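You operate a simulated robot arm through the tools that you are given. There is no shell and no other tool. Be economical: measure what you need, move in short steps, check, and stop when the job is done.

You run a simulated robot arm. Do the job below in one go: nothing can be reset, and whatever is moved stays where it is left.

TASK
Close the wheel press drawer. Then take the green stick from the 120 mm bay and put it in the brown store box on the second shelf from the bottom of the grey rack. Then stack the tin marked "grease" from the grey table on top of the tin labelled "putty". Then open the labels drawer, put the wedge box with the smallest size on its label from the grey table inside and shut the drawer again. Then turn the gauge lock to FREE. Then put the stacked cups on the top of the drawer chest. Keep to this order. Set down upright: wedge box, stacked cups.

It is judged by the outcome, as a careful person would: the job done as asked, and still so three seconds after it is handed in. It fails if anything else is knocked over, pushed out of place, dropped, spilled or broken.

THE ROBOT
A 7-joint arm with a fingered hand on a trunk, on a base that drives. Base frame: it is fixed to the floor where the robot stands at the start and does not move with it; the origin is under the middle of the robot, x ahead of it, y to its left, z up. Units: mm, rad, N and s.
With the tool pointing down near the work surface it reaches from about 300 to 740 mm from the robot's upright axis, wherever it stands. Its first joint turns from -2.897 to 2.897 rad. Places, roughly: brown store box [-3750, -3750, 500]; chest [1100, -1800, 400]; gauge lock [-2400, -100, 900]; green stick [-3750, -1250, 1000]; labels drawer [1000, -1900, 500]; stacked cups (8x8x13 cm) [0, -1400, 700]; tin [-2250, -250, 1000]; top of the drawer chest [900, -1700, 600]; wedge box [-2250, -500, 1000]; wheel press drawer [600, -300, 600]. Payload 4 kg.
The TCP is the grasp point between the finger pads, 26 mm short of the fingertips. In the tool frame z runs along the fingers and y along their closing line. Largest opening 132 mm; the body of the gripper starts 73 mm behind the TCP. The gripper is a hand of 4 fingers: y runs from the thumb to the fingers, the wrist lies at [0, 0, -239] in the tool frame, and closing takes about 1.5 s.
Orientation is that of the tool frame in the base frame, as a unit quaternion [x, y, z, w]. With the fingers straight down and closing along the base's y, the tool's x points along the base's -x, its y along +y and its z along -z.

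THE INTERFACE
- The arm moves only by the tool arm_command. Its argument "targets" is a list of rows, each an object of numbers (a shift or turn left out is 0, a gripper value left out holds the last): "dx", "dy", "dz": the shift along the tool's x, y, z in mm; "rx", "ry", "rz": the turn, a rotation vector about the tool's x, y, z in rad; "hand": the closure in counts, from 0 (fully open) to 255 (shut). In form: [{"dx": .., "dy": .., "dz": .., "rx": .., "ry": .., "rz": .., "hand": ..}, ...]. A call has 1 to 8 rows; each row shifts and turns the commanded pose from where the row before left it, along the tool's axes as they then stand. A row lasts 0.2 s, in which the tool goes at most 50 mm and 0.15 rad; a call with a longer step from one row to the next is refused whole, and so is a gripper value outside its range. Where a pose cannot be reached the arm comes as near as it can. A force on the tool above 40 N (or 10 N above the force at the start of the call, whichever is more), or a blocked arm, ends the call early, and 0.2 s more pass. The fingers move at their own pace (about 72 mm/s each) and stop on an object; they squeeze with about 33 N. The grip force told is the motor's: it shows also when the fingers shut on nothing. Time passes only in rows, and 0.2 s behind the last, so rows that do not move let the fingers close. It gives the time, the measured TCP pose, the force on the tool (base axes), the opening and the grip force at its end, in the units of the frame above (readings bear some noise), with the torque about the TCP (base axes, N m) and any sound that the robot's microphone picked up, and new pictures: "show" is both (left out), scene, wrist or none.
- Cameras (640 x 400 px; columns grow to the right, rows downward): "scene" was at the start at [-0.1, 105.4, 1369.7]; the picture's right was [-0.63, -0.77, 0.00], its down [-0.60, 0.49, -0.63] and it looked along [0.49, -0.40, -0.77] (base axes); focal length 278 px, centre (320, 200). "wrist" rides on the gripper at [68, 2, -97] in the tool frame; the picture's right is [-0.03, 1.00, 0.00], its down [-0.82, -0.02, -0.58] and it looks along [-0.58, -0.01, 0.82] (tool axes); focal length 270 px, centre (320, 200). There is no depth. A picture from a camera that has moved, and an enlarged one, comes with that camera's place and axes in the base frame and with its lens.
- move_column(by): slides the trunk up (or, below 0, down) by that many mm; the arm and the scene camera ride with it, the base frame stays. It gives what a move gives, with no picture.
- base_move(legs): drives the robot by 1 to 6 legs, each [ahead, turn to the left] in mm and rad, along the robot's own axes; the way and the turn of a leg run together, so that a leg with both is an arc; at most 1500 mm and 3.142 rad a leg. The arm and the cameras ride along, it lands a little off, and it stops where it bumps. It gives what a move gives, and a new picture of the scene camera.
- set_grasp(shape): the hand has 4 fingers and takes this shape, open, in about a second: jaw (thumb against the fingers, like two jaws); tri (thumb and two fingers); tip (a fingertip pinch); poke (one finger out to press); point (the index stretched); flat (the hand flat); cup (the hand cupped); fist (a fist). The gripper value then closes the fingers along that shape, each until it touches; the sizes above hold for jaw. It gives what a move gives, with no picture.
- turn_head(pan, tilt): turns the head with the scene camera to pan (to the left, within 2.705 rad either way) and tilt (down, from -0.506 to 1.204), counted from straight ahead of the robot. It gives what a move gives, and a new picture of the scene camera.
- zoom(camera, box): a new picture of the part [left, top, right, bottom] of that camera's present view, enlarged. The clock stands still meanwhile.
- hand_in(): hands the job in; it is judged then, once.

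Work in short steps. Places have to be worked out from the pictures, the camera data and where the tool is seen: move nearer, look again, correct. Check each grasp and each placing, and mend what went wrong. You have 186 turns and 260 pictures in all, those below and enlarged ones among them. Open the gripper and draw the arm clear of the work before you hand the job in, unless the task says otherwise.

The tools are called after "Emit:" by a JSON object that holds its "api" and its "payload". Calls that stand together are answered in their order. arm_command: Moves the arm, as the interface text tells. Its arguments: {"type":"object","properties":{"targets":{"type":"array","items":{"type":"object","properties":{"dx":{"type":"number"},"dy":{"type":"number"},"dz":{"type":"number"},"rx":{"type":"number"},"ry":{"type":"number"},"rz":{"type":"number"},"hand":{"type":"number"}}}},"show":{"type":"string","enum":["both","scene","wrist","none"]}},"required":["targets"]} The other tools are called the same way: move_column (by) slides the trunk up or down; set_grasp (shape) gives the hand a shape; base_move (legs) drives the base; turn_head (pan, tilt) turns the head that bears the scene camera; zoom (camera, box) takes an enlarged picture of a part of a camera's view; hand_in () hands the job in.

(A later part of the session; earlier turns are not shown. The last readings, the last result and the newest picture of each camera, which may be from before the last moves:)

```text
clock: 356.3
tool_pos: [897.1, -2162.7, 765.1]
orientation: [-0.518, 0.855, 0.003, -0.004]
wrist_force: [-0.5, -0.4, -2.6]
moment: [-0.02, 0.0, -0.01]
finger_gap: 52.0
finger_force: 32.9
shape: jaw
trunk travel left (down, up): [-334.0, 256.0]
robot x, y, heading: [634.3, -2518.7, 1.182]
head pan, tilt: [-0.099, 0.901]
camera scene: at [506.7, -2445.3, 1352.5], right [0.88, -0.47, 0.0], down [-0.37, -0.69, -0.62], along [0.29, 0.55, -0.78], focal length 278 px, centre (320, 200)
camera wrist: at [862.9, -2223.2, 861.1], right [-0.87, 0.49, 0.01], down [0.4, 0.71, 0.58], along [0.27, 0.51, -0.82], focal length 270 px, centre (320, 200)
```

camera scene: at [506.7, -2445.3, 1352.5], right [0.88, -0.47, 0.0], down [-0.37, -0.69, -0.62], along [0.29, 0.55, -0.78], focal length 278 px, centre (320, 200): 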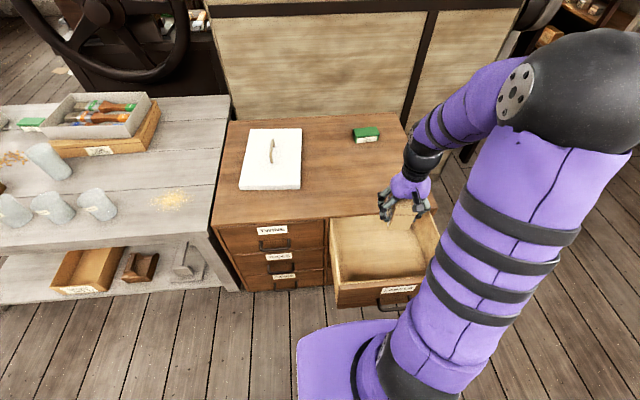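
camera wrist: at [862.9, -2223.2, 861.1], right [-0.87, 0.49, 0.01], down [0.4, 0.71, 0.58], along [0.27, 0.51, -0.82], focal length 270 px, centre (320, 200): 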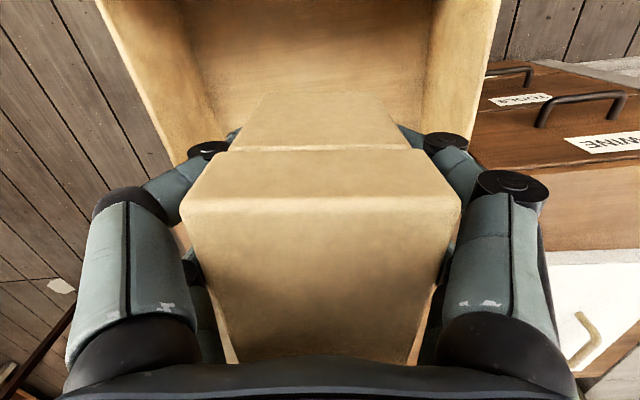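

Laterally centred in the drawer. I lower in, checking forces.

Emit:
{"api": "arm_command", "payload": {"targets": [{"dz": 45}, {"dz": 45}, {"dz": 45}, {"dz": 45}, {"dz": 40}], "show": "both"}}

```text
clock: 357.5
tool_pos: [896.3, -2159.7, 542.0]
orientation: [-0.517, 0.856, 0.004, -0.003]
wrist_force: [1.2, -0.8, -1.4]
moment: [0.01, 0.03, -0.02]
finger_gap: 52.1
finger_force: 33.7
shape: jaw
trunk travel left (down, up): [-334.0, 256.0]
robot x, y, heading: [634.1, -2517.0, 1.186]
head pan, tilt: [-0.099, 0.901]
camera scene: at [506.6, -2445.8, 1352.5], right [0.88, -0.47, 0.0], down [-0.37, -0.69, -0.62], along [0.29, 0.55, -0.78], focal length 278 px, centre (320, 200)
camera wrist: at [862.3, -2220.3, 638.2], right [-0.87, 0.49, 0.01], down [0.4, 0.71, 0.58], along [0.28, 0.51, -0.82], focal length 270 px, centre (320, 200)
```

scene: 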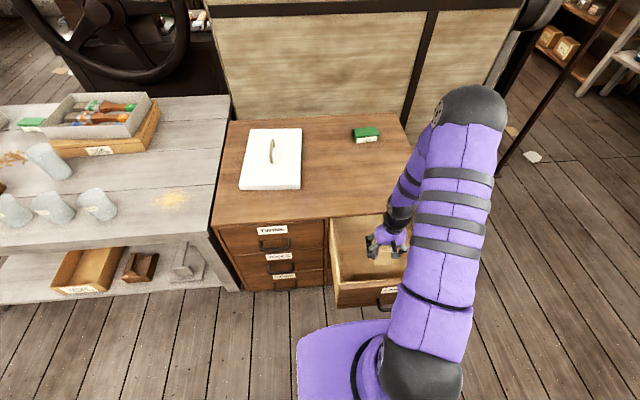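
wrist: 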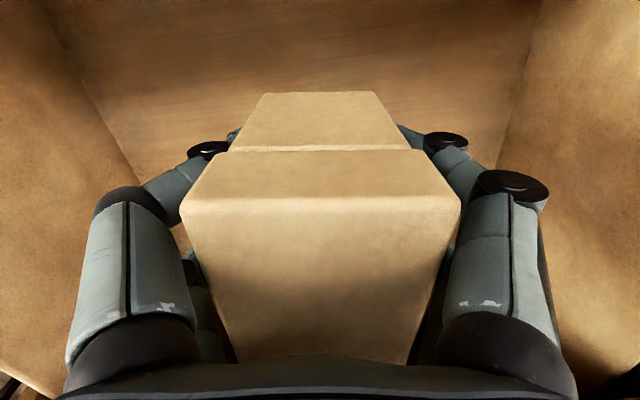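

Box bottom at ~495; I continue slowly toward the drawer floor.

Emit:
{"api": "arm_command", "payload": {"targets": [{"dz": 12}, {"dz": 10}, {"dz": 8}, {"dz": 7}, {"dz": 6}, {"dz": 6}, {"dz": 6}, {"dz": 6}], "show": "none"}}

```text
clock: 359.3
tool_pos: [897.9, -2160.6, 481.5]
orientation: [-0.517, 0.856, 0.003, -0.002]
wrist_force: [0.4, 0.3, -1.3]
moment: [-0.06, 0.0, 0.0]
finger_gap: 52.0
finger_force: 32.8
shape: jaw
trunk travel left (down, up): [-334.0, 256.0]
robot x, y, heading: [633.9, -2514.9, 1.181]
head pan, tilt: [-0.099, 0.901]
```

No contact yet; a few more small steps.

Emit:
{"api": "arm_command", "payload": {"targets": [{"dz": 5}, {"dz": 5}, {"dz": 5}, {"dz": 5}, {"dz": 5}, {"dz": 5}, {"dz": 5}], "show": "both"}}

```text
clock: 360.7
tool_pos: [898.6, -2156.2, 460.8]
orientation: [-0.518, 0.855, 0.005, 0.001]
wrist_force: [-0.9, 1.0, 29.2]
moment: [-0.17, 0.12, -0.1]
finger_gap: 52.4
finger_force: 32.4
shape: jaw
trunk travel left (down, up): [-334.0, 256.0]
robot x, y, heading: [638.5, -2517.6, 1.177]
head pan, tilt: [-0.099, 0.901]
stopped in row 6: the force on the tool passed its limit at 48 N (the readings are from after the stop); the commanded pose is now the measured one
camera scene: at [505.6, -2446.9, 1352.9], right [0.88, -0.47, 0.0], down [-0.37, -0.69, -0.62], along [0.29, 0.55, -0.78], focal length 278 px, centre (320, 200)
camera wrist: at [864.2, -2218.0, 555.7], right [-0.87, 0.49, 0.01], down [0.4, 0.71, 0.58], along [0.28, 0.51, -0.81], focal length 270 px, centre (320, 200)
```

scene: 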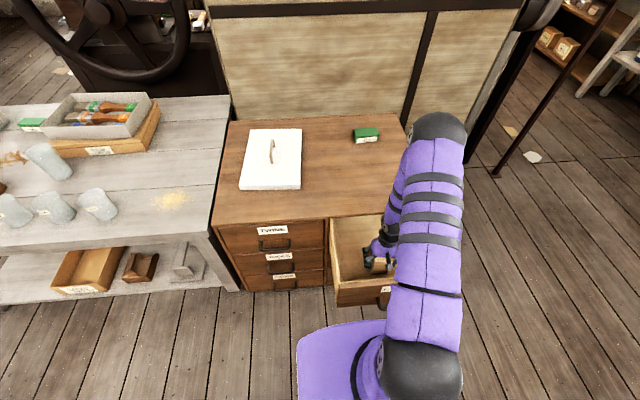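
wrist: 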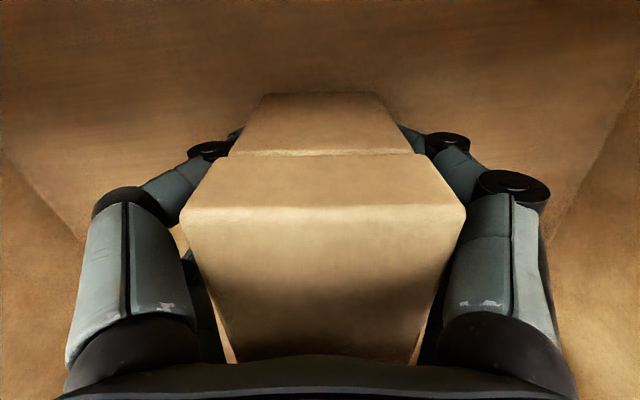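

The box is on the drawer floor (z≈413). I ease up, release and lift out.

Emit:
{"api": "arm_command", "payload": {"targets": [{"dz": -2}, {"hand": 110}, {}, {}, {"dz": -30}, {"dz": -45}, {"dz": -45}, {"dz": -45}], "show": "none"}}

Emit:
{"api": "arm_command", "payload": {"targets": [{"dz": -45}, {"dz": -45}, {"dz": -45}], "show": "both"}}

```text
clock: 362.5
tool_pos: [901.4, -2158.8, 625.0]
orientation: [-0.518, 0.855, 0.003, -0.001]
wrist_force: [0.5, -0.9, 0.3]
moment: [-0.03, 0.01, -0.01]
finger_gap: 74.8
finger_force: 0.0
shape: jaw
trunk travel left (down, up): [-334.0, 256.0]
robot x, y, heading: [634.2, -2512.6, 1.178]
head pan, tilt: [-0.099, 0.901]
```

```text
clock: 363.3
tool_pos: [899.0, -2160.7, 759.1]
orientation: [-0.518, 0.855, 0.004, -0.002]
wrist_force: [-0.5, -0.4, 0.2]
moment: [-0.02, 0.02, 0.04]
finger_gap: 74.7
finger_force: 0.0
shape: jaw
trunk travel left (down, up): [-334.0, 256.0]
robot x, y, heading: [632.6, -2512.6, 1.177]
head pan, tilt: [-0.099, 0.901]
camera scene: at [506.8, -2445.5, 1352.4], right [0.88, -0.47, 0.0], down [-0.37, -0.69, -0.62], along [0.29, 0.55, -0.78], focal length 278 px, centre (320, 200)
camera wrist: at [864.3, -2222.3, 855.8], right [-0.87, 0.49, 0.01], down [0.4, 0.71, 0.58], along [0.28, 0.51, -0.82], focal length 270 px, centre (320, 200)
```

scene: 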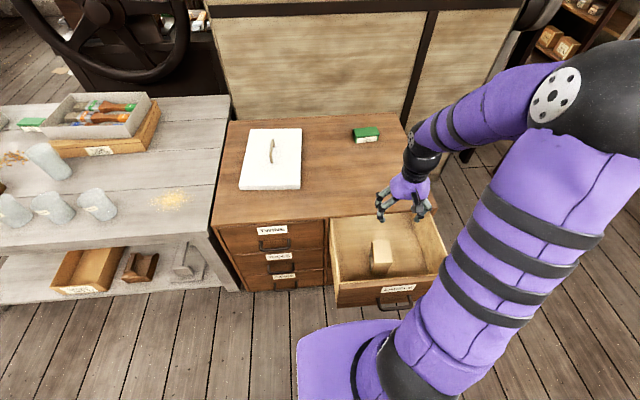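
wrist: 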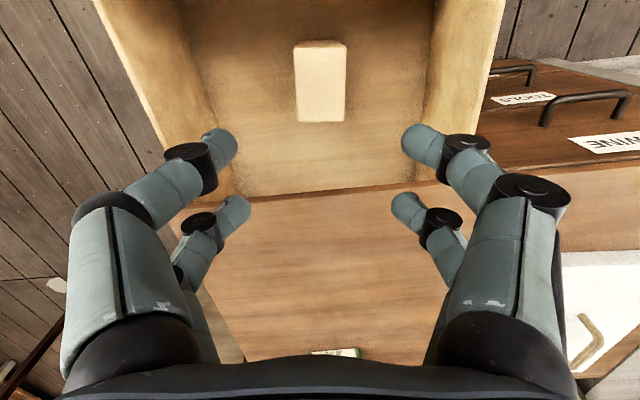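

The box stands upright in the drawer. I back off 150 mm, close the hand, and lower it in front of the drawer panel to push it shut.

Emit:
{"api": "base_move", "payload": {"legs": [[-145, 0]]}}

Emit:
{"api": "arm_command", "payload": {"targets": [{"dx": 40, "hand": 255}, {"dx": 30}, {}, {}, {}, {"dz": 40}, {"dz": 40}], "show": "both"}}

```text
clock: 364.6
tool_pos: [843.9, -2294.5, 760.4]
orientation: [-0.519, 0.855, 0.004, 0.0]
wrist_force: [0.3, 0.3, 0.2]
moment: [0.01, -0.03, 0.03]
finger_gap: 74.4
finger_force: 0.0
shape: jaw
trunk travel left (down, up): [-334.0, 256.0]
robot x, y, heading: [583.3, -2652.5, 1.182]
head pan, tilt: [-0.099, 0.901]
camera scene: at [451.5, -2579.5, 1352.5], right [0.88, -0.47, 0.0], down [-0.37, -0.69, -0.62], along [0.29, 0.55, -0.78], focal length 278 px, centre (320, 200)
```

scene: 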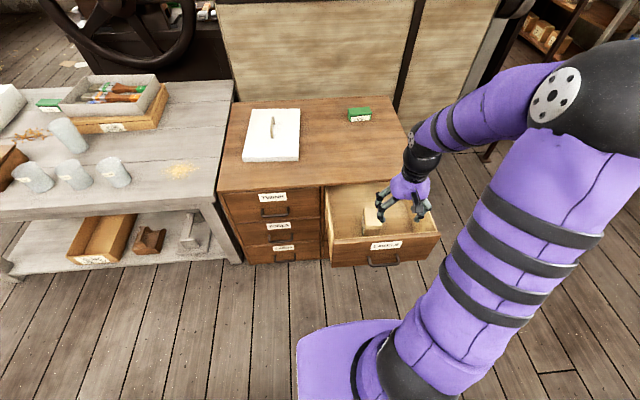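

```text
clock: 366.2
tool_pos: [812.1, -2355.5, 677.1]
orientation: [-0.518, 0.855, 0.004, 0.0]
wrist_force: [-0.1, 0.6, -0.8]
moment: [-0.03, -0.02, -0.02]
finger_gap: 0.0
finger_force: 33.1
shape: jaw
trunk travel left (down, up): [-334.0, 256.0]
robot x, y, heading: [580.6, -2650.0, 1.18]
head pan, tilt: [-0.099, 0.901]
camera scene: at [451.2, -2579.9, 1352.5], right [0.88, -0.47, 0.0], down [-0.37, -0.69, -0.62], along [0.29, 0.55, -0.78], focal length 278 px, centre (320, 200)
camera wrist: at [777.6, -2417.2, 773.9], right [-0.87, 0.49, 0.01], down [0.4, 0.71, 0.58], along [0.28, 0.51, -0.81], focal length 270 px, centre (320, 200)
```

scene: 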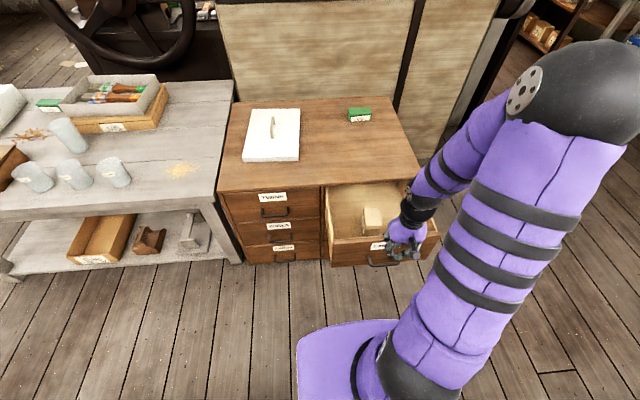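
wrist: 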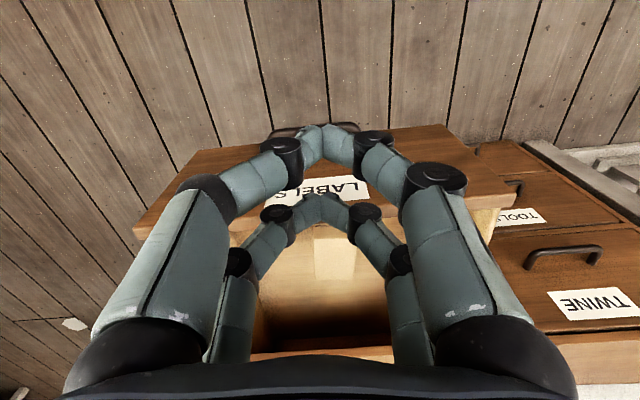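

In front of the panel. I lower to z≈562 and start pushing gently.

Emit:
{"api": "arm_command", "payload": {"targets": [{"dz": 40}, {"dz": 40}, {"dz": 35}, {"dx": -15, "dy": 1.4}, {"dx": -12, "dy": 1.1}, {"dx": -10, "dy": 1}, {"dx": -10, "dy": 1}, {"dx": -12, "dy": 1}], "show": "scene"}}

Emit:
{"api": "arm_command", "payload": {"targets": [{"dx": -15, "dy": 1.4}, {"dx": -17, "dy": 1.6}, {"dx": -17, "dy": 1.6}, {"dx": -17, "dy": 1.6}, {"dx": -17, "dy": 1.6}, {"dx": -17, "dy": 1.6}, {"dx": -15, "dy": 1.4}, {"dx": -12, "dy": 1.1}], "show": "scene"}}

```text
clock: 368.0
tool_pos: [833.8, -2299.4, 563.5]
orientation: [-0.518, 0.855, 0.004, -0.001]
wrist_force: [-0.1, 0.7, -0.6]
moment: [0.01, 0.02, 0.0]
finger_gap: 0.0
finger_force: 32.8
shape: jaw
trunk travel left (down, up): [-334.0, 256.0]
robot x, y, heading: [579.6, -2650.0, 1.185]
head pan, tilt: [-0.099, 0.901]
camera scene: at [451.5, -2579.6, 1352.5], right [0.88, -0.47, 0.0], down [-0.37, -0.69, -0.62], along [0.29, 0.55, -0.78], focal length 278 px, centre (320, 200)
```

scene: 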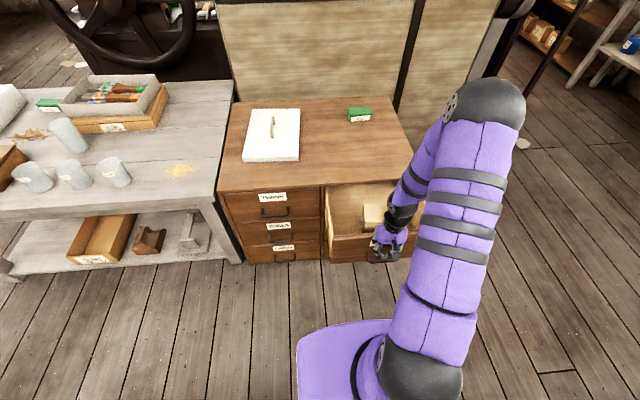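

```text
clock: 369.8
tool_pos: [882.5, -2182.5, 564.0]
orientation: [-0.518, 0.855, 0.004, -0.001]
wrist_force: [-0.1, -0.2, -0.3]
moment: [0.0, 0.01, 0.0]
finger_gap: 0.2
finger_force: 32.9
shape: jaw
trunk travel left (down, up): [-334.0, 256.0]
robot x, y, heading: [582.1, -2652.3, 1.182]
head pan, tilt: [-0.099, 0.901]
camera scene: at [451.5, -2579.6, 1352.5], right [0.88, -0.47, 0.0], down [-0.37, -0.69, -0.62], along [0.29, 0.55, -0.78], focal length 278 px, centre (320, 200)
```

scene: 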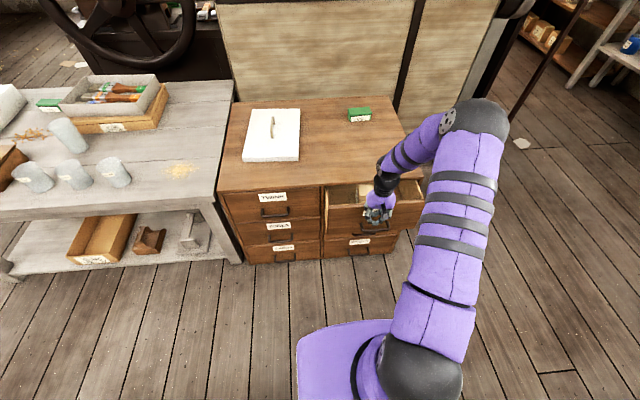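

The drawer is sliding in well. I push on until it stops.

Emit:
{"api": "arm_command", "payload": {"targets": [{"dx": -15, "dy": 1.4}, {"dx": -15, "dy": 1.4}, {"dx": -15, "dy": 1.4}, {"dx": -15, "dy": 1.4}, {"dx": -14, "dy": 1.3}, {"dx": -12, "dy": 1.1}, {"dx": -10, "dy": 1}, {"dx": -8, "dy": 1}], "show": "none"}}

Emit:
{"api": "arm_command", "payload": {"targets": [{"dx": -6, "dy": 0.5}, {"dx": -6, "dy": 0.5}, {"dx": -6, "dy": 0.5}, {"dx": -6, "dy": 0.5}], "show": "scene"}}

```text
clock: 371.6
tool_pos: [920.0, -2087.3, 564.4]
orientation: [-0.518, 0.856, 0.004, 0.0]
wrist_force: [-0.8, -1.8, -0.7]
moment: [0.05, -0.04, 0.06]
finger_gap: 0.2
finger_force: 33.4
shape: jaw
trunk travel left (down, up): [-334.0, 256.0]
robot x, y, heading: [575.0, -2651.9, 1.185]
head pan, tilt: [-0.099, 0.901]
```

```text
clock: 372.2
tool_pos: [920.7, -2085.1, 562.6]
orientation: [-0.519, 0.854, -0.002, -0.009]
wrist_force: [-5.2, -12.2, 8.1]
moment: [0.59, 0.02, 0.38]
finger_gap: 0.0
finger_force: 32.7
shape: jaw
trunk travel left (down, up): [-334.0, 256.0]
robot x, y, heading: [577.6, -2652.6, 1.178]
head pan, tilt: [-0.099, 0.901]
stopped in row 2: the force on the tool passed its limit at 46 N (the readings are from after the stop); the commanded pose is now the measured one
camera scene: at [450.4, -2582.1, 1352.6], right [0.88, -0.47, 0.0], down [-0.37, -0.69, -0.62], along [0.29, 0.55, -0.78], focal length 278 px, centre (320, 200)
```

scene: 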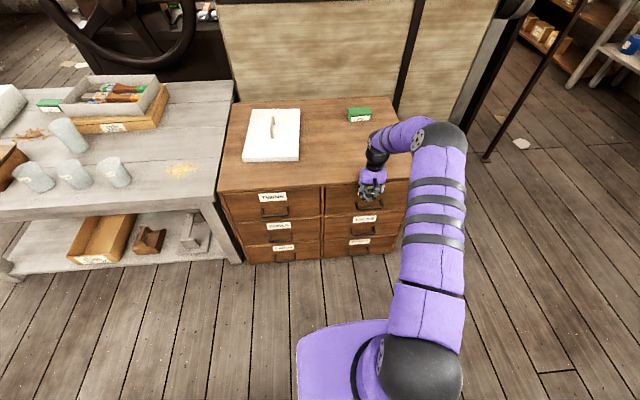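

Stopped at the end of travel. I back off, rise and check that it's flush.

Emit:
{"api": "arm_command", "payload": {"targets": [{"dx": 40}, {"dx": 40}, {"dz": -45, "hand": 0}, {"dz": -45}, {"dz": -45}, {"dz": -45}, {"dz": -45}, {"dz": -45}], "show": "wrist"}}

Emit:
{"api": "zoom", "payload": {"camera": "scene", "box": [200, 160, 440, 280]}}

```text
clock: 374.0
tool_pos: [886.3, -2148.3, 833.9]
orientation: [-0.52, 0.854, -0.002, -0.008]
wrist_force: [-0.1, -0.7, -0.2]
moment: [-0.04, 0.02, 0.02]
finger_gap: 131.8
finger_force: 0.0
shape: jaw
trunk travel left (down, up): [-334.0, 256.0]
robot x, y, heading: [581.4, -2648.8, 1.178]
head pan, tilt: [-0.099, 0.901]
camera wrist: at [853.1, -2207.0, 931.4], right [-0.88, 0.48, 0.01], down [0.4, 0.72, 0.56], along [0.27, 0.5, -0.83], focal length 270 px, centre (320, 200)
```

wrist: 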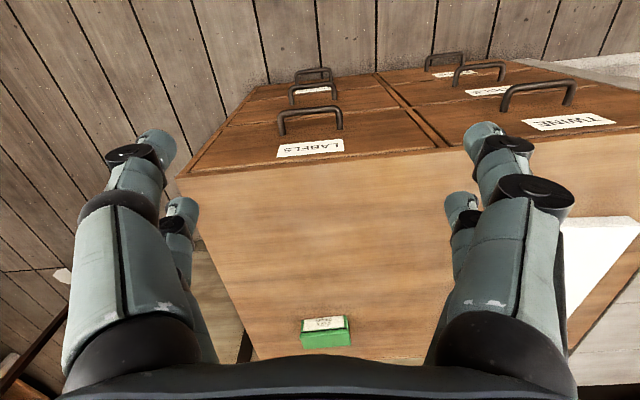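

```text
2.67 times, centred on (320, 220) of scene
camera zoom: at [451.3, -2580.1, 1352.4], right [0.88, -0.47, 0.0], down [-0.37, -0.69, -0.62], along [0.29, 0.55, -0.78], focal length 741 px, centre (320, 147)
```

zoom: 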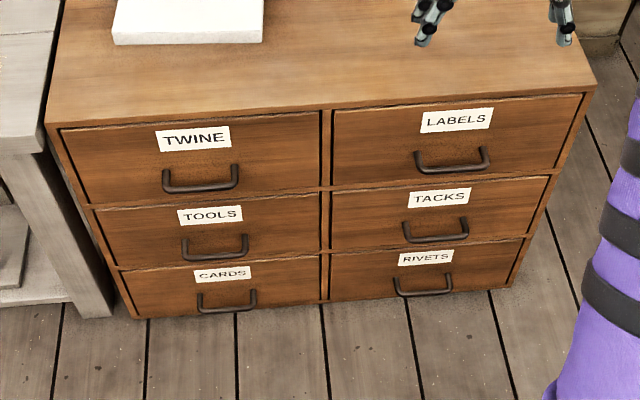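

All drawers are flush. Next the gauge lock: I tuck the arm, raise the trunk and drive back round to the grey table's north side.

Emit:
{"api": "arm_command", "payload": {"targets": [{"dx": 45}, {"dx": 45}, {"dx": 30}], "show": "none"}}

Emit:
{"api": "move_column", "payload": {"by": 250}}

Emit:
{"api": "base_move", "payload": {"legs": [[150, 0], [0, 1.48], [1000, 0], [871, 0], [0, -0.908], [1413, 0]]}}

```text
clock: 374.8
tool_pos: [831.4, -2257.1, 833.9]
orientation: [-0.521, 0.854, -0.002, -0.008]
wrist_force: [-0.5, 0.8, -0.5]
moment: [-0.01, 0.02, -0.01]
finger_gap: 131.9
finger_force: 0.0
shape: jaw
trunk travel left (down, up): [-334.0, 256.0]
robot x, y, heading: [579.8, -2651.5, 1.176]
head pan, tilt: [-0.099, 0.901]
```

```text
clock: 377.4
tool_pos: [833.4, -2257.6, 1085.2]
orientation: [-0.52, 0.854, -0.002, -0.007]
wrist_force: [-0.6, 0.9, -0.3]
moment: [0.03, 0.01, 0.02]
finger_gap: 131.9
finger_force: 0.0
shape: jaw
trunk travel left (down, up): [-584.0, 6.0]
robot x, y, heading: [578.1, -2652.1, 1.183]
head pan, tilt: [-0.099, 0.901]
```

```text
clock: 400.8
tool_pos: [-1179.3, 291.9, 1083.7]
orientation: [0.734, -0.68, 0.004, 0.007]
wrist_force: [-0.9, -0.1, 0.4]
moment: [0.0, 0.0, -0.01]
finger_gap: 132.0
finger_force: 0.1
shape: jaw
trunk travel left (down, up): [-584.0, 6.0]
robot x, y, heading: [-1185.1, -177.9, 1.737]
head pan, tilt: [-0.099, 0.901]
camera scene: at [-1332.3, -183.8, 1602.5], right [1.0, 0.07, 0.0], down [0.05, -0.78, -0.62], along [-0.04, 0.62, -0.78], focal length 278 px, centre (320, 200)
```

scene: 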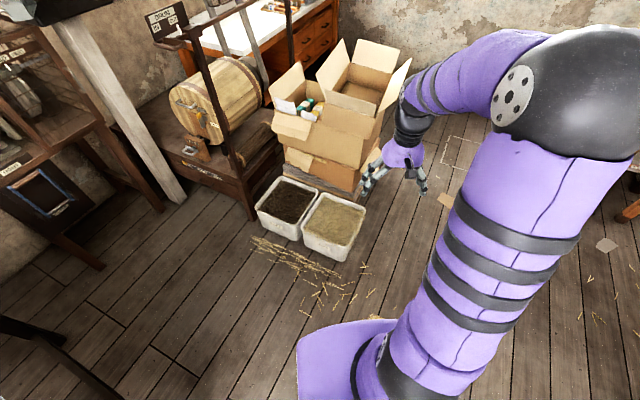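

I go round the north-east corner, then reverse westward so the hand keeps clear of the grinder stand, and turn to face the table.

Emit:
{"api": "base_move", "payload": {"legs": [[0, 0.468], [531, 0], [0, -2.302], [-697, 0], [0, -1.864]]}}

Emit:
{"api": "turn_head", "payload": {"pan": -0.5, "tilt": 0.9}}

```text
clock: 419.9
tool_pos: [-2471.2, -57.4, 1084.6]
orientation: [0.864, 0.504, 0.008, -0.002]
wrist_force: [-0.4, 0.0, -0.5]
moment: [-0.02, -0.02, -0.03]
finger_gap: 132.1
finger_force: 0.1
shape: jaw
trunk travel left (down, up): [-584.0, 6.0]
robot x, y, heading: [-2201.5, 324.9, -1.996]
head pan, tilt: [-0.099, 0.901]
camera scene: at [-2078.8, 255.3, 1602.5], right [-0.86, 0.5, 0.0], down [0.39, 0.68, -0.62], along [-0.31, -0.54, -0.78], focal length 278 px, centre (320, 200)
```

scene: 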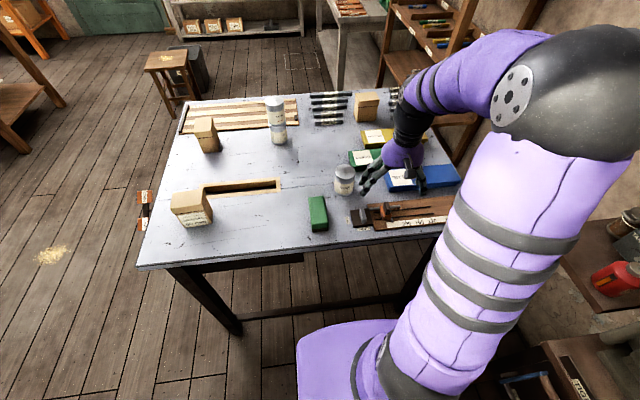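

```text
clock: 420.8
tool_pos: [-2470.1, -58.0, 1085.0]
orientation: [0.864, 0.504, 0.008, -0.002]
wrist_force: [-0.1, 0.0, -0.2]
moment: [-0.01, 0.01, -0.03]
finger_gap: 132.0
finger_force: 0.1
shape: jaw
trunk travel left (down, up): [-584.0, 6.0]
robot x, y, heading: [-2205.6, 328.6, -1.997]
head pan, tilt: [-0.499, 0.901]
camera scene: at [-2101.2, 275.1, 1602.5], right [-0.6, 0.8, 0.0], down [0.63, 0.47, -0.62], along [-0.5, -0.37, -0.78], focal length 278 px, centre (320, 200)
```

scene: 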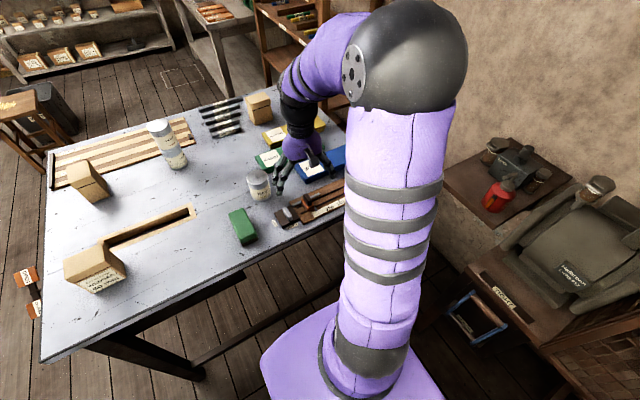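

The gauge lies just under the hand. I look with the wrist camera.

Emit:
{"api": "zoom", "payload": {"camera": "wrist", "box": [0, 0, 640, 400]}}

Emit:
{"api": "zoom", "payload": {"camera": "scene", "box": [250, 160, 360, 250]}}

```text
1.00 times, centred on (320, 200) of wrist (not enlarged: the box is as wide or as high as the picture)
camera zoom: at [-2438.8, 0.7, 1181.8], right [0.86, -0.51, 0.01], down [-0.43, -0.71, 0.56], along [-0.29, -0.49, -0.83], focal length 270 px, centre (320, 200)
```

zoom: 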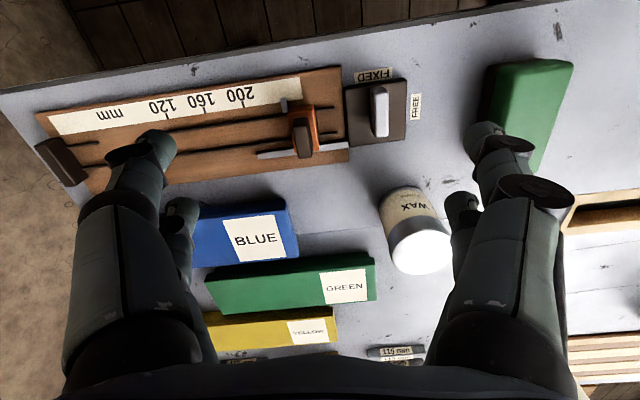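

```text
4.44 times, centred on (305, 205) of scene
camera zoom: at [-2101.2, 275.1, 1602.5], right [-0.6, 0.8, 0.0], down [0.63, 0.47, -0.62], along [-0.5, -0.37, -0.78], focal length 1234 px, centre (387, 178)
```

zoom: 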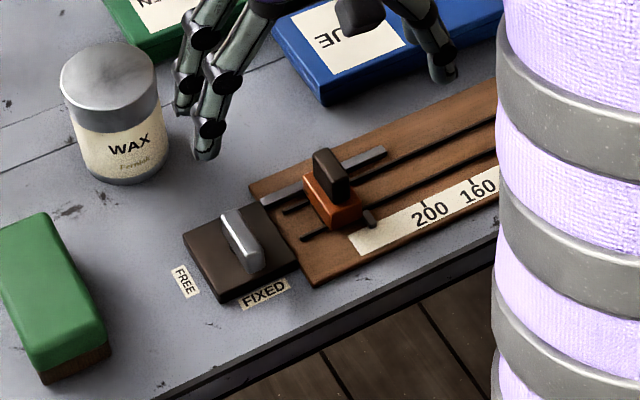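

I see the lock: a grey lever on a dark block with FIXED towards the edge and FREE to the east. I zoom for its exact shape.

Emit:
{"api": "zoom", "payload": {"camera": "wrist", "box": [330, 50, 440, 160]}}

Emit:
{"api": "zoom", "payload": {"camera": "scene", "box": [285, 195, 335, 245]}}

```text
3.64 times, centred on (385, 105) of wrist
camera zoom: at [-2438.8, 0.7, 1181.8], right [0.86, -0.51, 0.01], down [-0.43, -0.71, 0.56], along [-0.29, -0.49, -0.83], focal length 983 px, centre (84, 546)
```

zoom: 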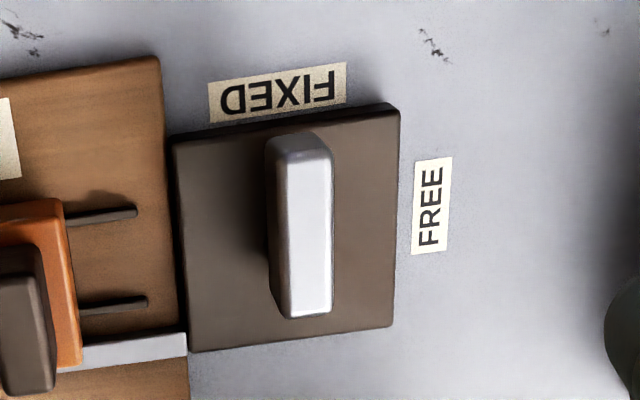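

```text
8.00 times, centred on (310, 220) of scene
camera zoom: at [-2101.2, 275.1, 1602.5], right [-0.6, 0.8, 0.0], down [0.63, 0.47, -0.62], along [-0.5, -0.37, -0.78], focal length 2222 px, centre (400, 40)
```

zoom: 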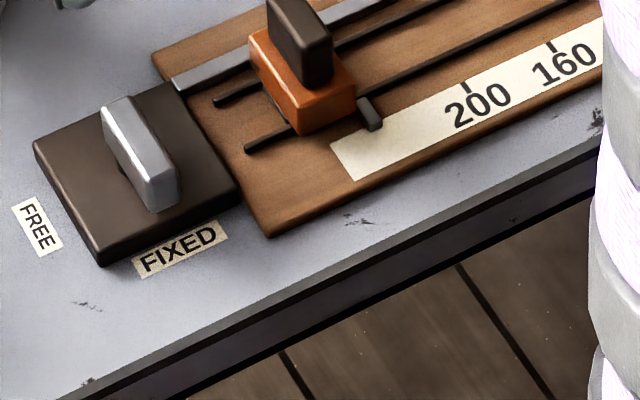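

The knob is a ~45 mm bar centred near (-2431,-97), top z≈928. I align the hand across it, narrow the fingers and descend partway.

Emit:
{"api": "arm_command", "payload": {"targets": [{"rz": -0.14, "hand": 175}, {"dx": -22, "dy": 25}, {"dy": 25.6}, {"dz": 40}, {"dz": 40}, {"dz": 15}], "show": "wrist"}}

```text
clock: 422.2
tool_pos: [-2431.0, -95.3, 987.8]
orientation: [0.826, 0.564, 0.007, -0.001]
wrist_force: [-0.3, 0.0, 0.4]
moment: [0.03, 0.01, -0.01]
finger_gap: 42.0
finger_force: 0.0
shape: jaw
trunk travel left (down, up): [-584.0, 6.0]
robot x, y, heading: [-2209.2, 328.6, -1.999]
head pan, tilt: [-0.499, 0.901]
camera wrist: at [-2407.3, -34.0, 1085.2], right [0.92, -0.39, 0.01], down [-0.32, -0.76, 0.57], along [-0.21, -0.52, -0.82], focal length 270 px, centre (320, 200)
```

wrist: 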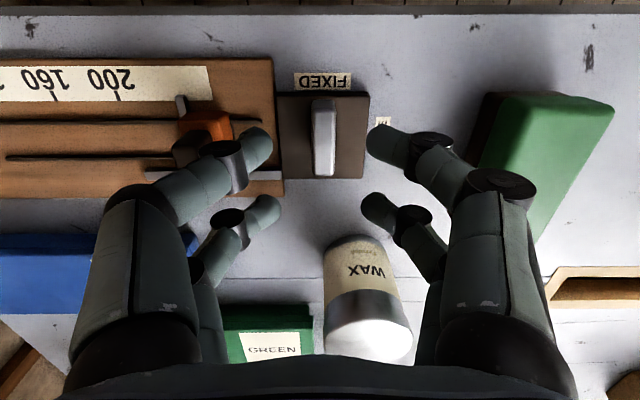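

The knob is within 2 mm of the grip line. I descend to z≈942 and close on it.

Emit:
{"api": "arm_command", "payload": {"targets": [{"dx": 2, "dy": 1, "dz": 20}, {"dz": 15}, {"dz": 10}, {"hand": 255}, {}, {}, {}], "show": "wrist"}}

```text
clock: 423.8
tool_pos: [-2428.8, -92.8, 943.9]
orientation: [0.826, 0.563, 0.009, -0.001]
wrist_force: [0.9, 0.5, -8.8]
moment: [0.01, 0.04, 0.01]
finger_gap: 7.4
finger_force: 33.2
shape: jaw
trunk travel left (down, up): [-584.0, 6.0]
robot x, y, heading: [-2206.5, 331.0, -1.995]
head pan, tilt: [-0.499, 0.901]
camera wrist: at [-2405.0, -31.8, 1041.0], right [0.92, -0.39, 0.01], down [-0.33, -0.76, 0.56], along [-0.21, -0.52, -0.83], focal length 270 px, centre (320, 200)
```

wrist: 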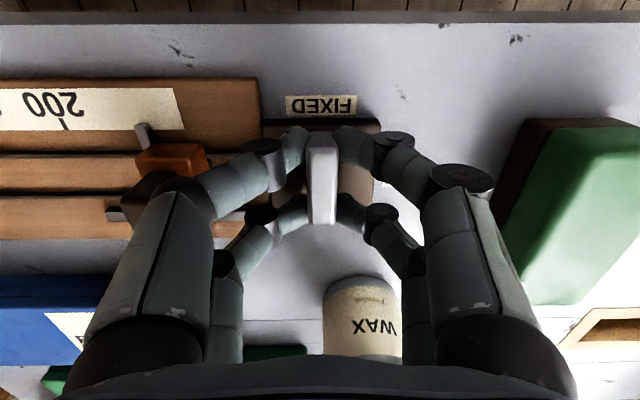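

Knob gripped. I turn it clockwise from FIXED towards FREE.

Emit:
{"api": "arm_command", "payload": {"targets": [{"rz": 0.1}, {"rz": 0.13}, {"rz": 0.14}, {"rz": 0.14}, {"rz": 0.14}, {"rz": 0.14}], "show": "wrist"}}

```text
clock: 425.2
tool_pos: [-2426.0, -95.0, 944.9]
orientation: [0.979, 0.202, 0.008, -0.004]
wrist_force: [23.1, -12.9, -16.6]
moment: [-0.34, -0.43, 0.16]
finger_gap: 6.3
finger_force: 33.4
shape: jaw
trunk travel left (down, up): [-584.0, 6.0]
robot x, y, heading: [-2208.4, 330.4, -1.999]
head pan, tilt: [-0.499, 0.901]
camera wrist: at [-2364.7, -71.3, 1041.4], right [0.37, -0.93, -0.01], down [-0.76, -0.31, 0.56], along [-0.53, -0.21, -0.83], focal length 270 px, centre (320, 200)
```

wrist: 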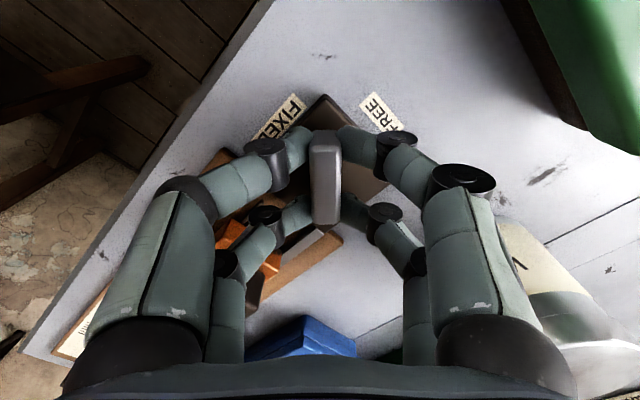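

It's turning; a side force shows the pivot is a few mm off my axis. I shift 3 mm with the force and continue the turn.

Emit:
{"api": "arm_command", "payload": {"targets": [{"dx": 2, "dy": 2.5}, {"rz": 0.13}, {"rz": 0.13}, {"rz": 0.13}, {"rz": 0.13}], "show": "wrist"}}

```text
clock: 426.4
tool_pos: [-2423.5, -98.3, 942.6]
orientation: [0.998, -0.056, 0.006, -0.005]
wrist_force: [18.6, -26.3, -14.9]
moment: [-0.6, -0.34, 0.23]
finger_gap: 6.1
finger_force: 32.9
shape: jaw
trunk travel left (down, up): [-584.0, 6.0]
robot x, y, heading: [-2204.1, 327.5, -1.992]
head pan, tilt: [-0.499, 0.901]
camera wrist: at [-2358.5, -108.8, 1041.0], right [-0.14, -0.99, -0.01], down [-0.81, 0.11, 0.57], along [-0.56, 0.09, -0.82], focal length 270 px, centre (320, 200)
```

wrist: 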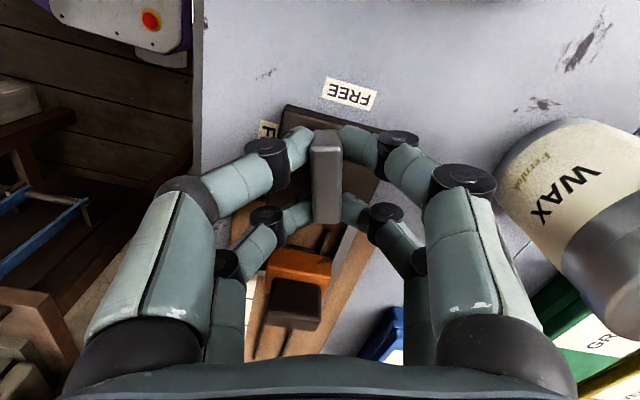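

About 75° done. I relax the side force by ~4 mm and finish the last 15°.

Emit:
{"api": "arm_command", "payload": {"targets": [{"dx": 2.7, "dy": 3}, {"rz": 0.09}, {"rz": 0.09}, {"rz": 0.09}], "show": "wrist"}}

```text
clock: 427.4
tool_pos: [-2423.2, -100.1, 943.1]
orientation: [0.982, -0.191, 0.003, -0.007]
wrist_force: [9.1, -24.1, -6.7]
moment: [-0.63, -0.18, 0.16]
finger_gap: 6.1
finger_force: 32.9
shape: jaw
trunk travel left (down, up): [-584.0, 6.0]
robot x, y, heading: [-2206.0, 327.1, -2.0]
head pan, tilt: [-0.499, 0.901]
camera wrist: at [-2363.1, -129.0, 1040.5], right [-0.4, -0.92, -0.01], down [-0.75, 0.32, 0.57], along [-0.52, 0.24, -0.82], focal length 270 px, centre (320, 200)
```

wrist: 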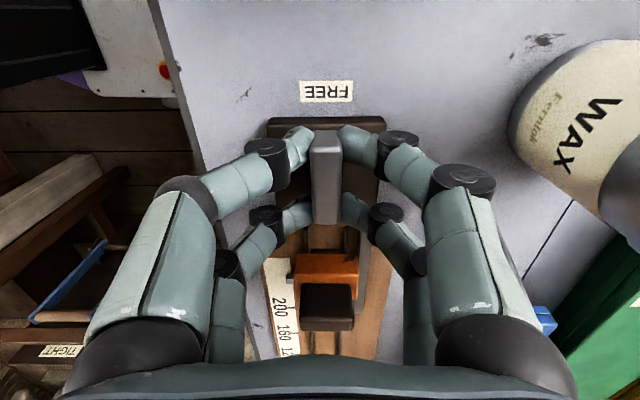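

The knob now points at FREE. I open a little and lift off.

Emit:
{"api": "arm_command", "payload": {"targets": [{"hand": 190}, {}, {"dz": -20}, {"dz": -40}, {"dz": -45}, {"dz": -45}], "show": "wrist"}}

```text
clock: 428.8
tool_pos: [-2423.6, -98.2, 1094.5]
orientation: [0.982, -0.19, 0.006, -0.007]
wrist_force: [-0.3, 0.3, 0.5]
moment: [-0.03, 0.03, 0.01]
finger_gap: 33.2
finger_force: 0.0
shape: jaw
trunk travel left (down, up): [-584.0, 6.0]
robot x, y, heading: [-2204.7, 326.7, -1.997]
head pan, tilt: [-0.499, 0.901]
camera wrist: at [-2364.3, -126.3, 1191.1], right [-0.4, -0.92, -0.02], down [-0.76, 0.32, 0.57], along [-0.52, 0.24, -0.82], focal length 270 px, centre (320, 200)
```

wrist: 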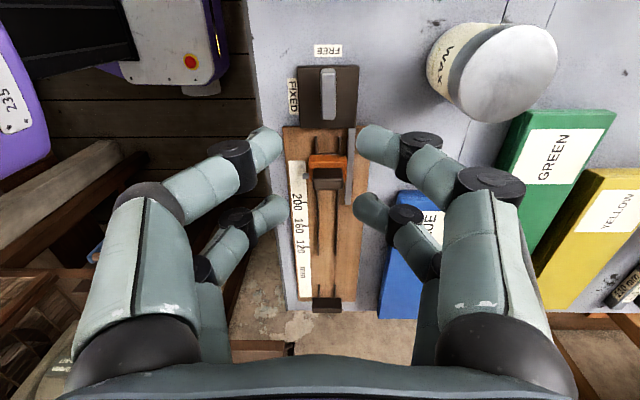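

Knob points to FREE. Last job: the stacked cups on the white bench. I drive back round to the bench's south side.

Emit:
{"api": "base_move", "payload": {"legs": [[0, 1.9], [709, 0], [0, -0.905], [594, 0], [0, -0.455], [1409, 0]]}}

Emit:
{"api": "base_move", "payload": {"legs": [[0, 1.095], [860, 0], [0, 1.542]]}}

```text
clock: 440.1
tool_pos: [-1220.0, -141.8, 1093.3]
orientation: [0.942, 0.334, 0.001, -0.008]
wrist_force: [0.8, -0.1, 0.1]
moment: [0.0, -0.01, -0.01]
finger_gap: 33.6
finger_force: 0.0
shape: jaw
trunk travel left (down, up): [-584.0, 6.0]
robot x, y, heading: [-1489.1, 252.8, -0.937]
head pan, tilt: [-0.499, 0.901]
stopped in leg 3: the robot was blocked; the commanded pose is now the measured one
camera scene: at [-1387.9, 321.8, 1602.5], right [-0.99, -0.14, 0.0], down [-0.11, 0.78, -0.62], along [0.09, -0.62, -0.78], focal length 278 px, centre (320, 200)
```

scene: 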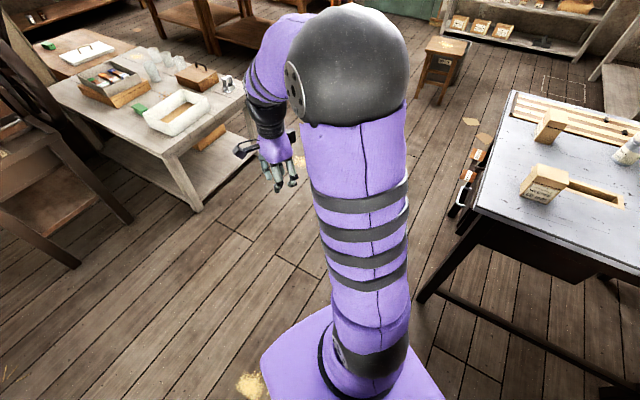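

```text
clock: 451.7
tool_pos: [-715.0, 886.8, 1093.8]
orientation: [-0.097, 0.995, -0.008, -0.003]
wrist_force: [0.1, 0.9, 0.2]
moment: [-0.01, -0.03, -0.02]
finger_gap: 33.8
finger_force: 0.1
shape: jaw
trunk travel left (down, up): [-584.0, 6.0]
robot x, y, heading: [-661.3, 417.0, 1.726]
head pan, tilt: [-0.499, 0.901]
camera scene: at [-781.0, 399.8, 1602.5], right [0.94, -0.34, 0.0], down [-0.26, -0.74, -0.62], along [0.21, 0.58, -0.78], focal length 278 px, centre (320, 200)
```

scene: 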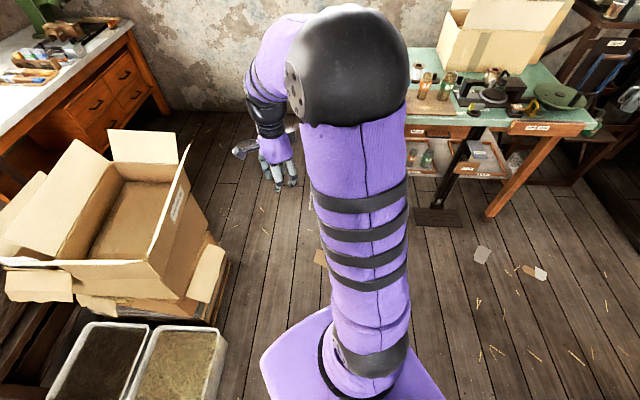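

The first drive was stopped by the base's rear corner touching the white bin beside it (it looks undisturbed), and the second leg then ran from there. I'm at (-661,417) in open floor; let me check the bins closely before going on.

Emit:
{"api": "turn_head", "payload": {"pan": 1.0, "tilt": 0.7}}

```text
clock: 453.3
tool_pos: [-715.7, 885.7, 1094.7]
orientation: [-0.099, 0.995, -0.008, -0.002]
wrist_force: [-1.0, -0.3, -0.7]
moment: [0.04, 0.0, -0.02]
finger_gap: 33.5
finger_force: 0.1
shape: jaw
trunk travel left (down, up): [-584.0, 6.0]
robot x, y, heading: [-662.3, 407.4, 1.728]
head pan, tilt: [1.0, 0.7]
camera scene: at [-884.1, 363.1, 1618.6], right [0.4, 0.91, 0.0], down [0.59, -0.26, -0.76], along [-0.7, 0.31, -0.64], focal length 278 px, centre (320, 200)
```

scene: 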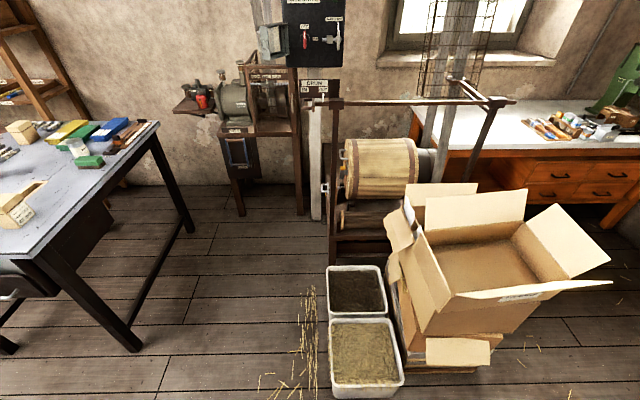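

The bins, boxes and table all look as before. I drive on to the bench's south side.

Emit:
{"api": "base_move", "payload": {"legs": [[0, 2.49], [816, 0], [0, 0.496], [1350, 0], [0, 1.221]]}}

```text
clock: 475.6
tool_pos: [-618.6, -1827.6, 1093.4]
orientation: [0.793, 0.609, -0.002, -0.009]
wrist_force: [-0.1, 0.0, 0.5]
moment: [0.02, -0.03, -0.03]
finger_gap: 33.7
finger_force: 0.1
shape: jaw
trunk travel left (down, up): [-584.0, 6.0]
robot x, y, heading: [-1066.9, -1661.8, -0.298]
head pan, tilt: [1.0, 0.7]
camera scene: at [-1014.5, -1443.5, 1618.6], right [0.64, -0.77, 0.0], down [-0.49, -0.41, -0.76], along [0.59, 0.49, -0.64], focal length 278 px, centre (320, 200)
```

scene: 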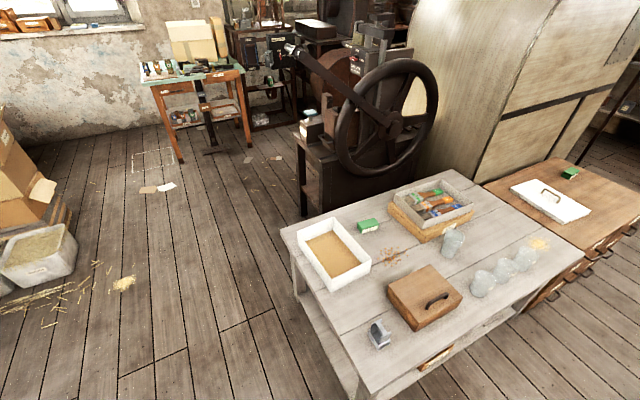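

The cups stand near (9,-1378) on the bench. I drive in front of them and turn to face the bench.

Emit:
{"api": "base_move", "payload": {"legs": [[0, -0.021], [890, 0], [0, 1.5]]}}

Emit:
{"api": "turn_head", "payload": {"pan": -0.1, "tilt": 0.8}}

```text
clock: 484.6
tool_pos: [-16.2, -1509.1, 1093.4]
orientation: [0.185, 0.983, -0.007, -0.004]
wrist_force: [-0.2, -0.4, -0.2]
moment: [-0.01, 0.02, 0.0]
finger_gap: 33.6
finger_force: 0.0
shape: jaw
trunk travel left (down, up): [-584.0, 6.0]
robot x, y, heading: [-227.4, -1935.7, 1.158]
head pan, tilt: [1.0, 0.7]
camera scene: at [-440.1, -1858.5, 1618.6], right [0.83, 0.55, 0.0], down [0.36, -0.54, -0.76], along [-0.42, 0.64, -0.64], focal length 278 px, centre (320, 200)
```

scene: 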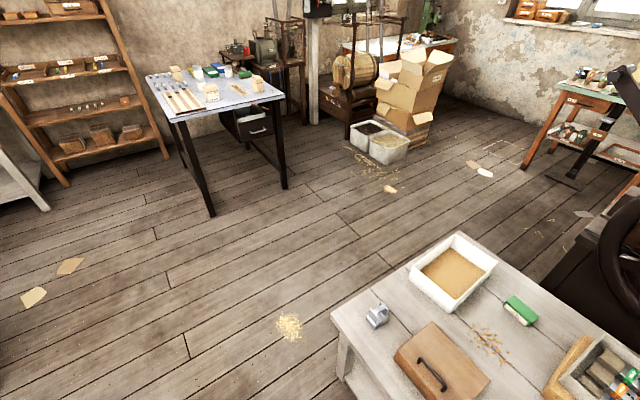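

```text
clock: 485.9
tool_pos: [-15.0, -1508.0, 1094.3]
orientation: [0.185, 0.983, -0.008, -0.005]
wrist_force: [0.6, -0.2, -0.7]
moment: [0.01, -0.02, 0.0]
finger_gap: 33.5
finger_force: 0.1
shape: jaw
trunk travel left (down, up): [-584.0, 6.0]
robot x, y, heading: [-227.6, -1938.7, 1.155]
head pan, tilt: [-0.099, 0.799]
camera scene: at [-353.5, -1858.8, 1610.4], right [0.87, -0.49, 0.0], down [-0.35, -0.63, -0.7], along [0.34, 0.61, -0.72], focal length 278 px, centre (320, 200)
```

scene: 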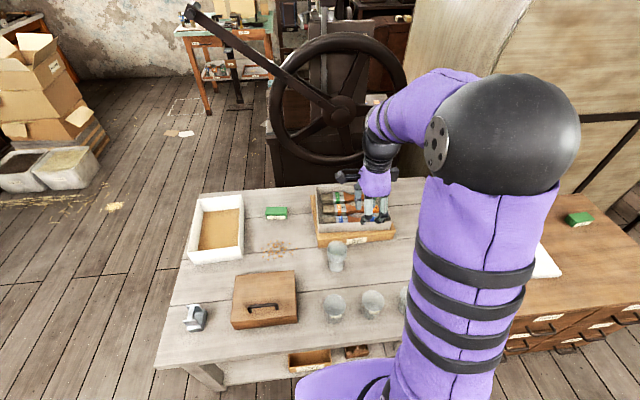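

I see the stack. I zoom to confirm it, and turn the hand so it closes along the bench.

Emit:
{"api": "zoom", "payload": {"camera": "scene", "box": [290, 220, 430, 330]}}

Emit:
{"api": "arm_command", "payload": {"targets": [{"rz": -0.145}, {"rz": -0.145}, {"rz": -0.145}, {"rz": -0.145}, {"rz": -0.145}, {"rz": -0.145, "hand": 0}, {"rz": -0.145}, {"rz": -0.145}], "show": "none"}}

Emit:
{"api": "arm_command", "payload": {"targets": [{"rz": -0.145}, {"rz": -0.145}, {"rz": -0.12}], "show": "none"}}

Emit:
{"api": "move_column", "payload": {"by": -200}}

Emit:
{"api": "zoom", "payload": {"camera": "wrist", "box": [0, 0, 640, 400]}}

```text
3.64 times, centred on (360, 275) of scene
camera zoom: at [-353.5, -1858.8, 1610.4], right [0.87, -0.49, 0.0], down [-0.35, -0.63, -0.7], along [0.34, 0.61, -0.72], focal length 1010 px, centre (174, -73)
```

zoom: 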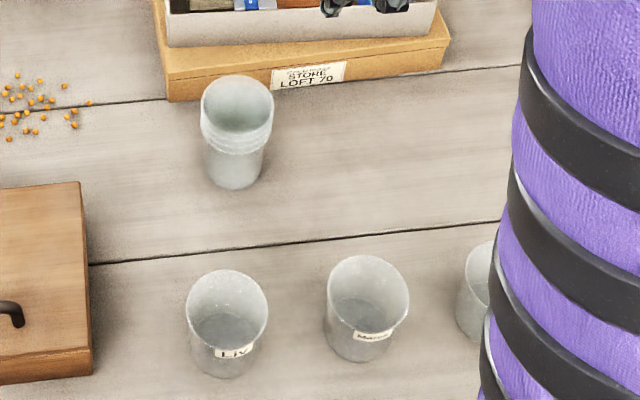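

```text
clock: 487.7
tool_pos: [-16.4, -1507.4, 1094.1]
orientation: [-0.385, 0.923, -0.003, -0.009]
wrist_force: [0.9, -0.3, 0.3]
moment: [0.03, 0.01, -0.01]
finger_gap: 131.8
finger_force: 0.1
shape: jaw
trunk travel left (down, up): [-584.0, 6.0]
robot x, y, heading: [-226.0, -1936.9, 1.156]
head pan, tilt: [-0.099, 0.799]
```

```text
clock: 488.5
tool_pos: [-15.2, -1507.0, 1094.7]
orientation: [-0.565, 0.825, -0.002, -0.008]
wrist_force: [-1.2, -0.1, -0.6]
moment: [-0.01, 0.0, 0.0]
finger_gap: 131.7
finger_force: 0.0
shape: jaw
trunk travel left (down, up): [-584.0, 6.0]
robot x, y, heading: [-230.0, -1938.3, 1.159]
head pan, tilt: [-0.099, 0.799]
```

```text
clock: 490.7
tool_pos: [-16.4, -1506.8, 894.1]
orientation: [-0.565, 0.825, -0.001, -0.009]
wrist_force: [-0.5, -1.1, 0.1]
moment: [0.02, -0.01, -0.05]
finger_gap: 131.6
finger_force: 0.0
shape: jaw
trunk travel left (down, up): [-384.0, 206.0]
robot x, y, heading: [-229.5, -1937.7, 1.162]
head pan, tilt: [-0.099, 0.799]
```

```text
1.00 times, centred on (320, 200) of wrist (not enlarged: the box is as wide or as high as the picture)
camera zoom: at [-42.5, -1569.7, 991.5], right [-0.92, 0.39, 0.01], down [0.32, 0.76, 0.57], along [0.21, 0.52, -0.82], focal length 270 px, centre (320, 200)
```

zoom: 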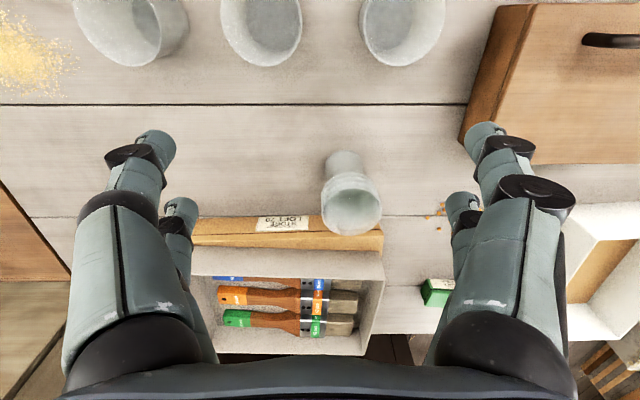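

The stack is confirmed (nested rims), centre ≈(-9,-1380). I move over it and descend partway.

Emit:
{"api": "arm_command", "payload": {"targets": [{"dx": -40, "dy": 13}, {"dx": -40, "dy": 13}, {"dx": -41, "dy": 13}, {"dz": 45}, {"dz": 45}], "show": "both"}}

```text
clock: 491.9
tool_pos: [-9.8, -1382.8, 803.0]
orientation: [-0.564, 0.826, -0.002, -0.008]
wrist_force: [-0.5, 0.2, 0.4]
moment: [0.04, 0.02, 0.0]
finger_gap: 131.9
finger_force: 0.1
shape: jaw
trunk travel left (down, up): [-384.0, 206.0]
robot x, y, heading: [-232.8, -1935.8, 1.159]
head pan, tilt: [-0.099, 0.799]
camera scene: at [-353.5, -1858.9, 1410.4], right [0.87, -0.49, 0.0], down [-0.35, -0.63, -0.7], along [0.34, 0.61, -0.72], focal length 278 px, centre (320, 200)
camera wrist: at [-36.6, -1444.1, 900.6], right [-0.92, 0.39, 0.01], down [0.32, 0.76, 0.57], along [0.21, 0.52, -0.82], focal length 270 px, centre (320, 200)
```

scene: 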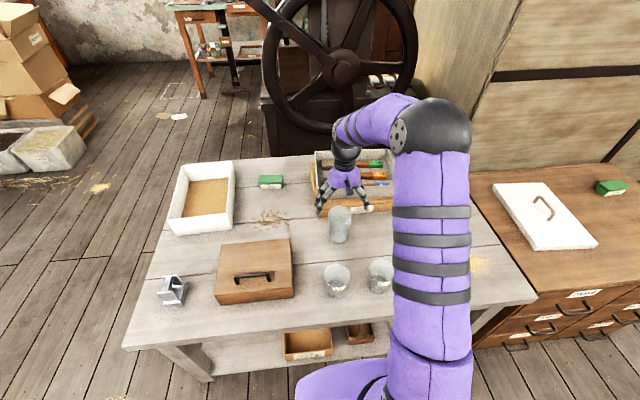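
wrist: 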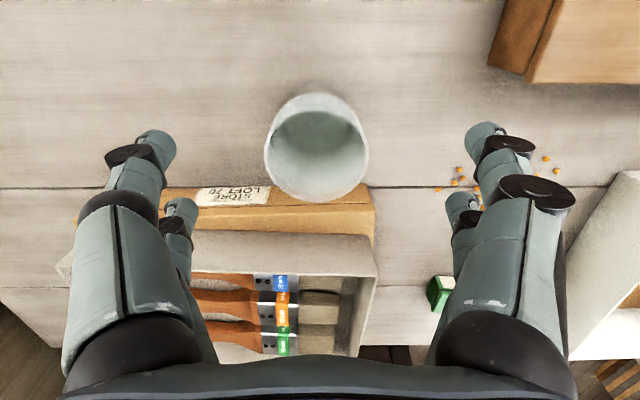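

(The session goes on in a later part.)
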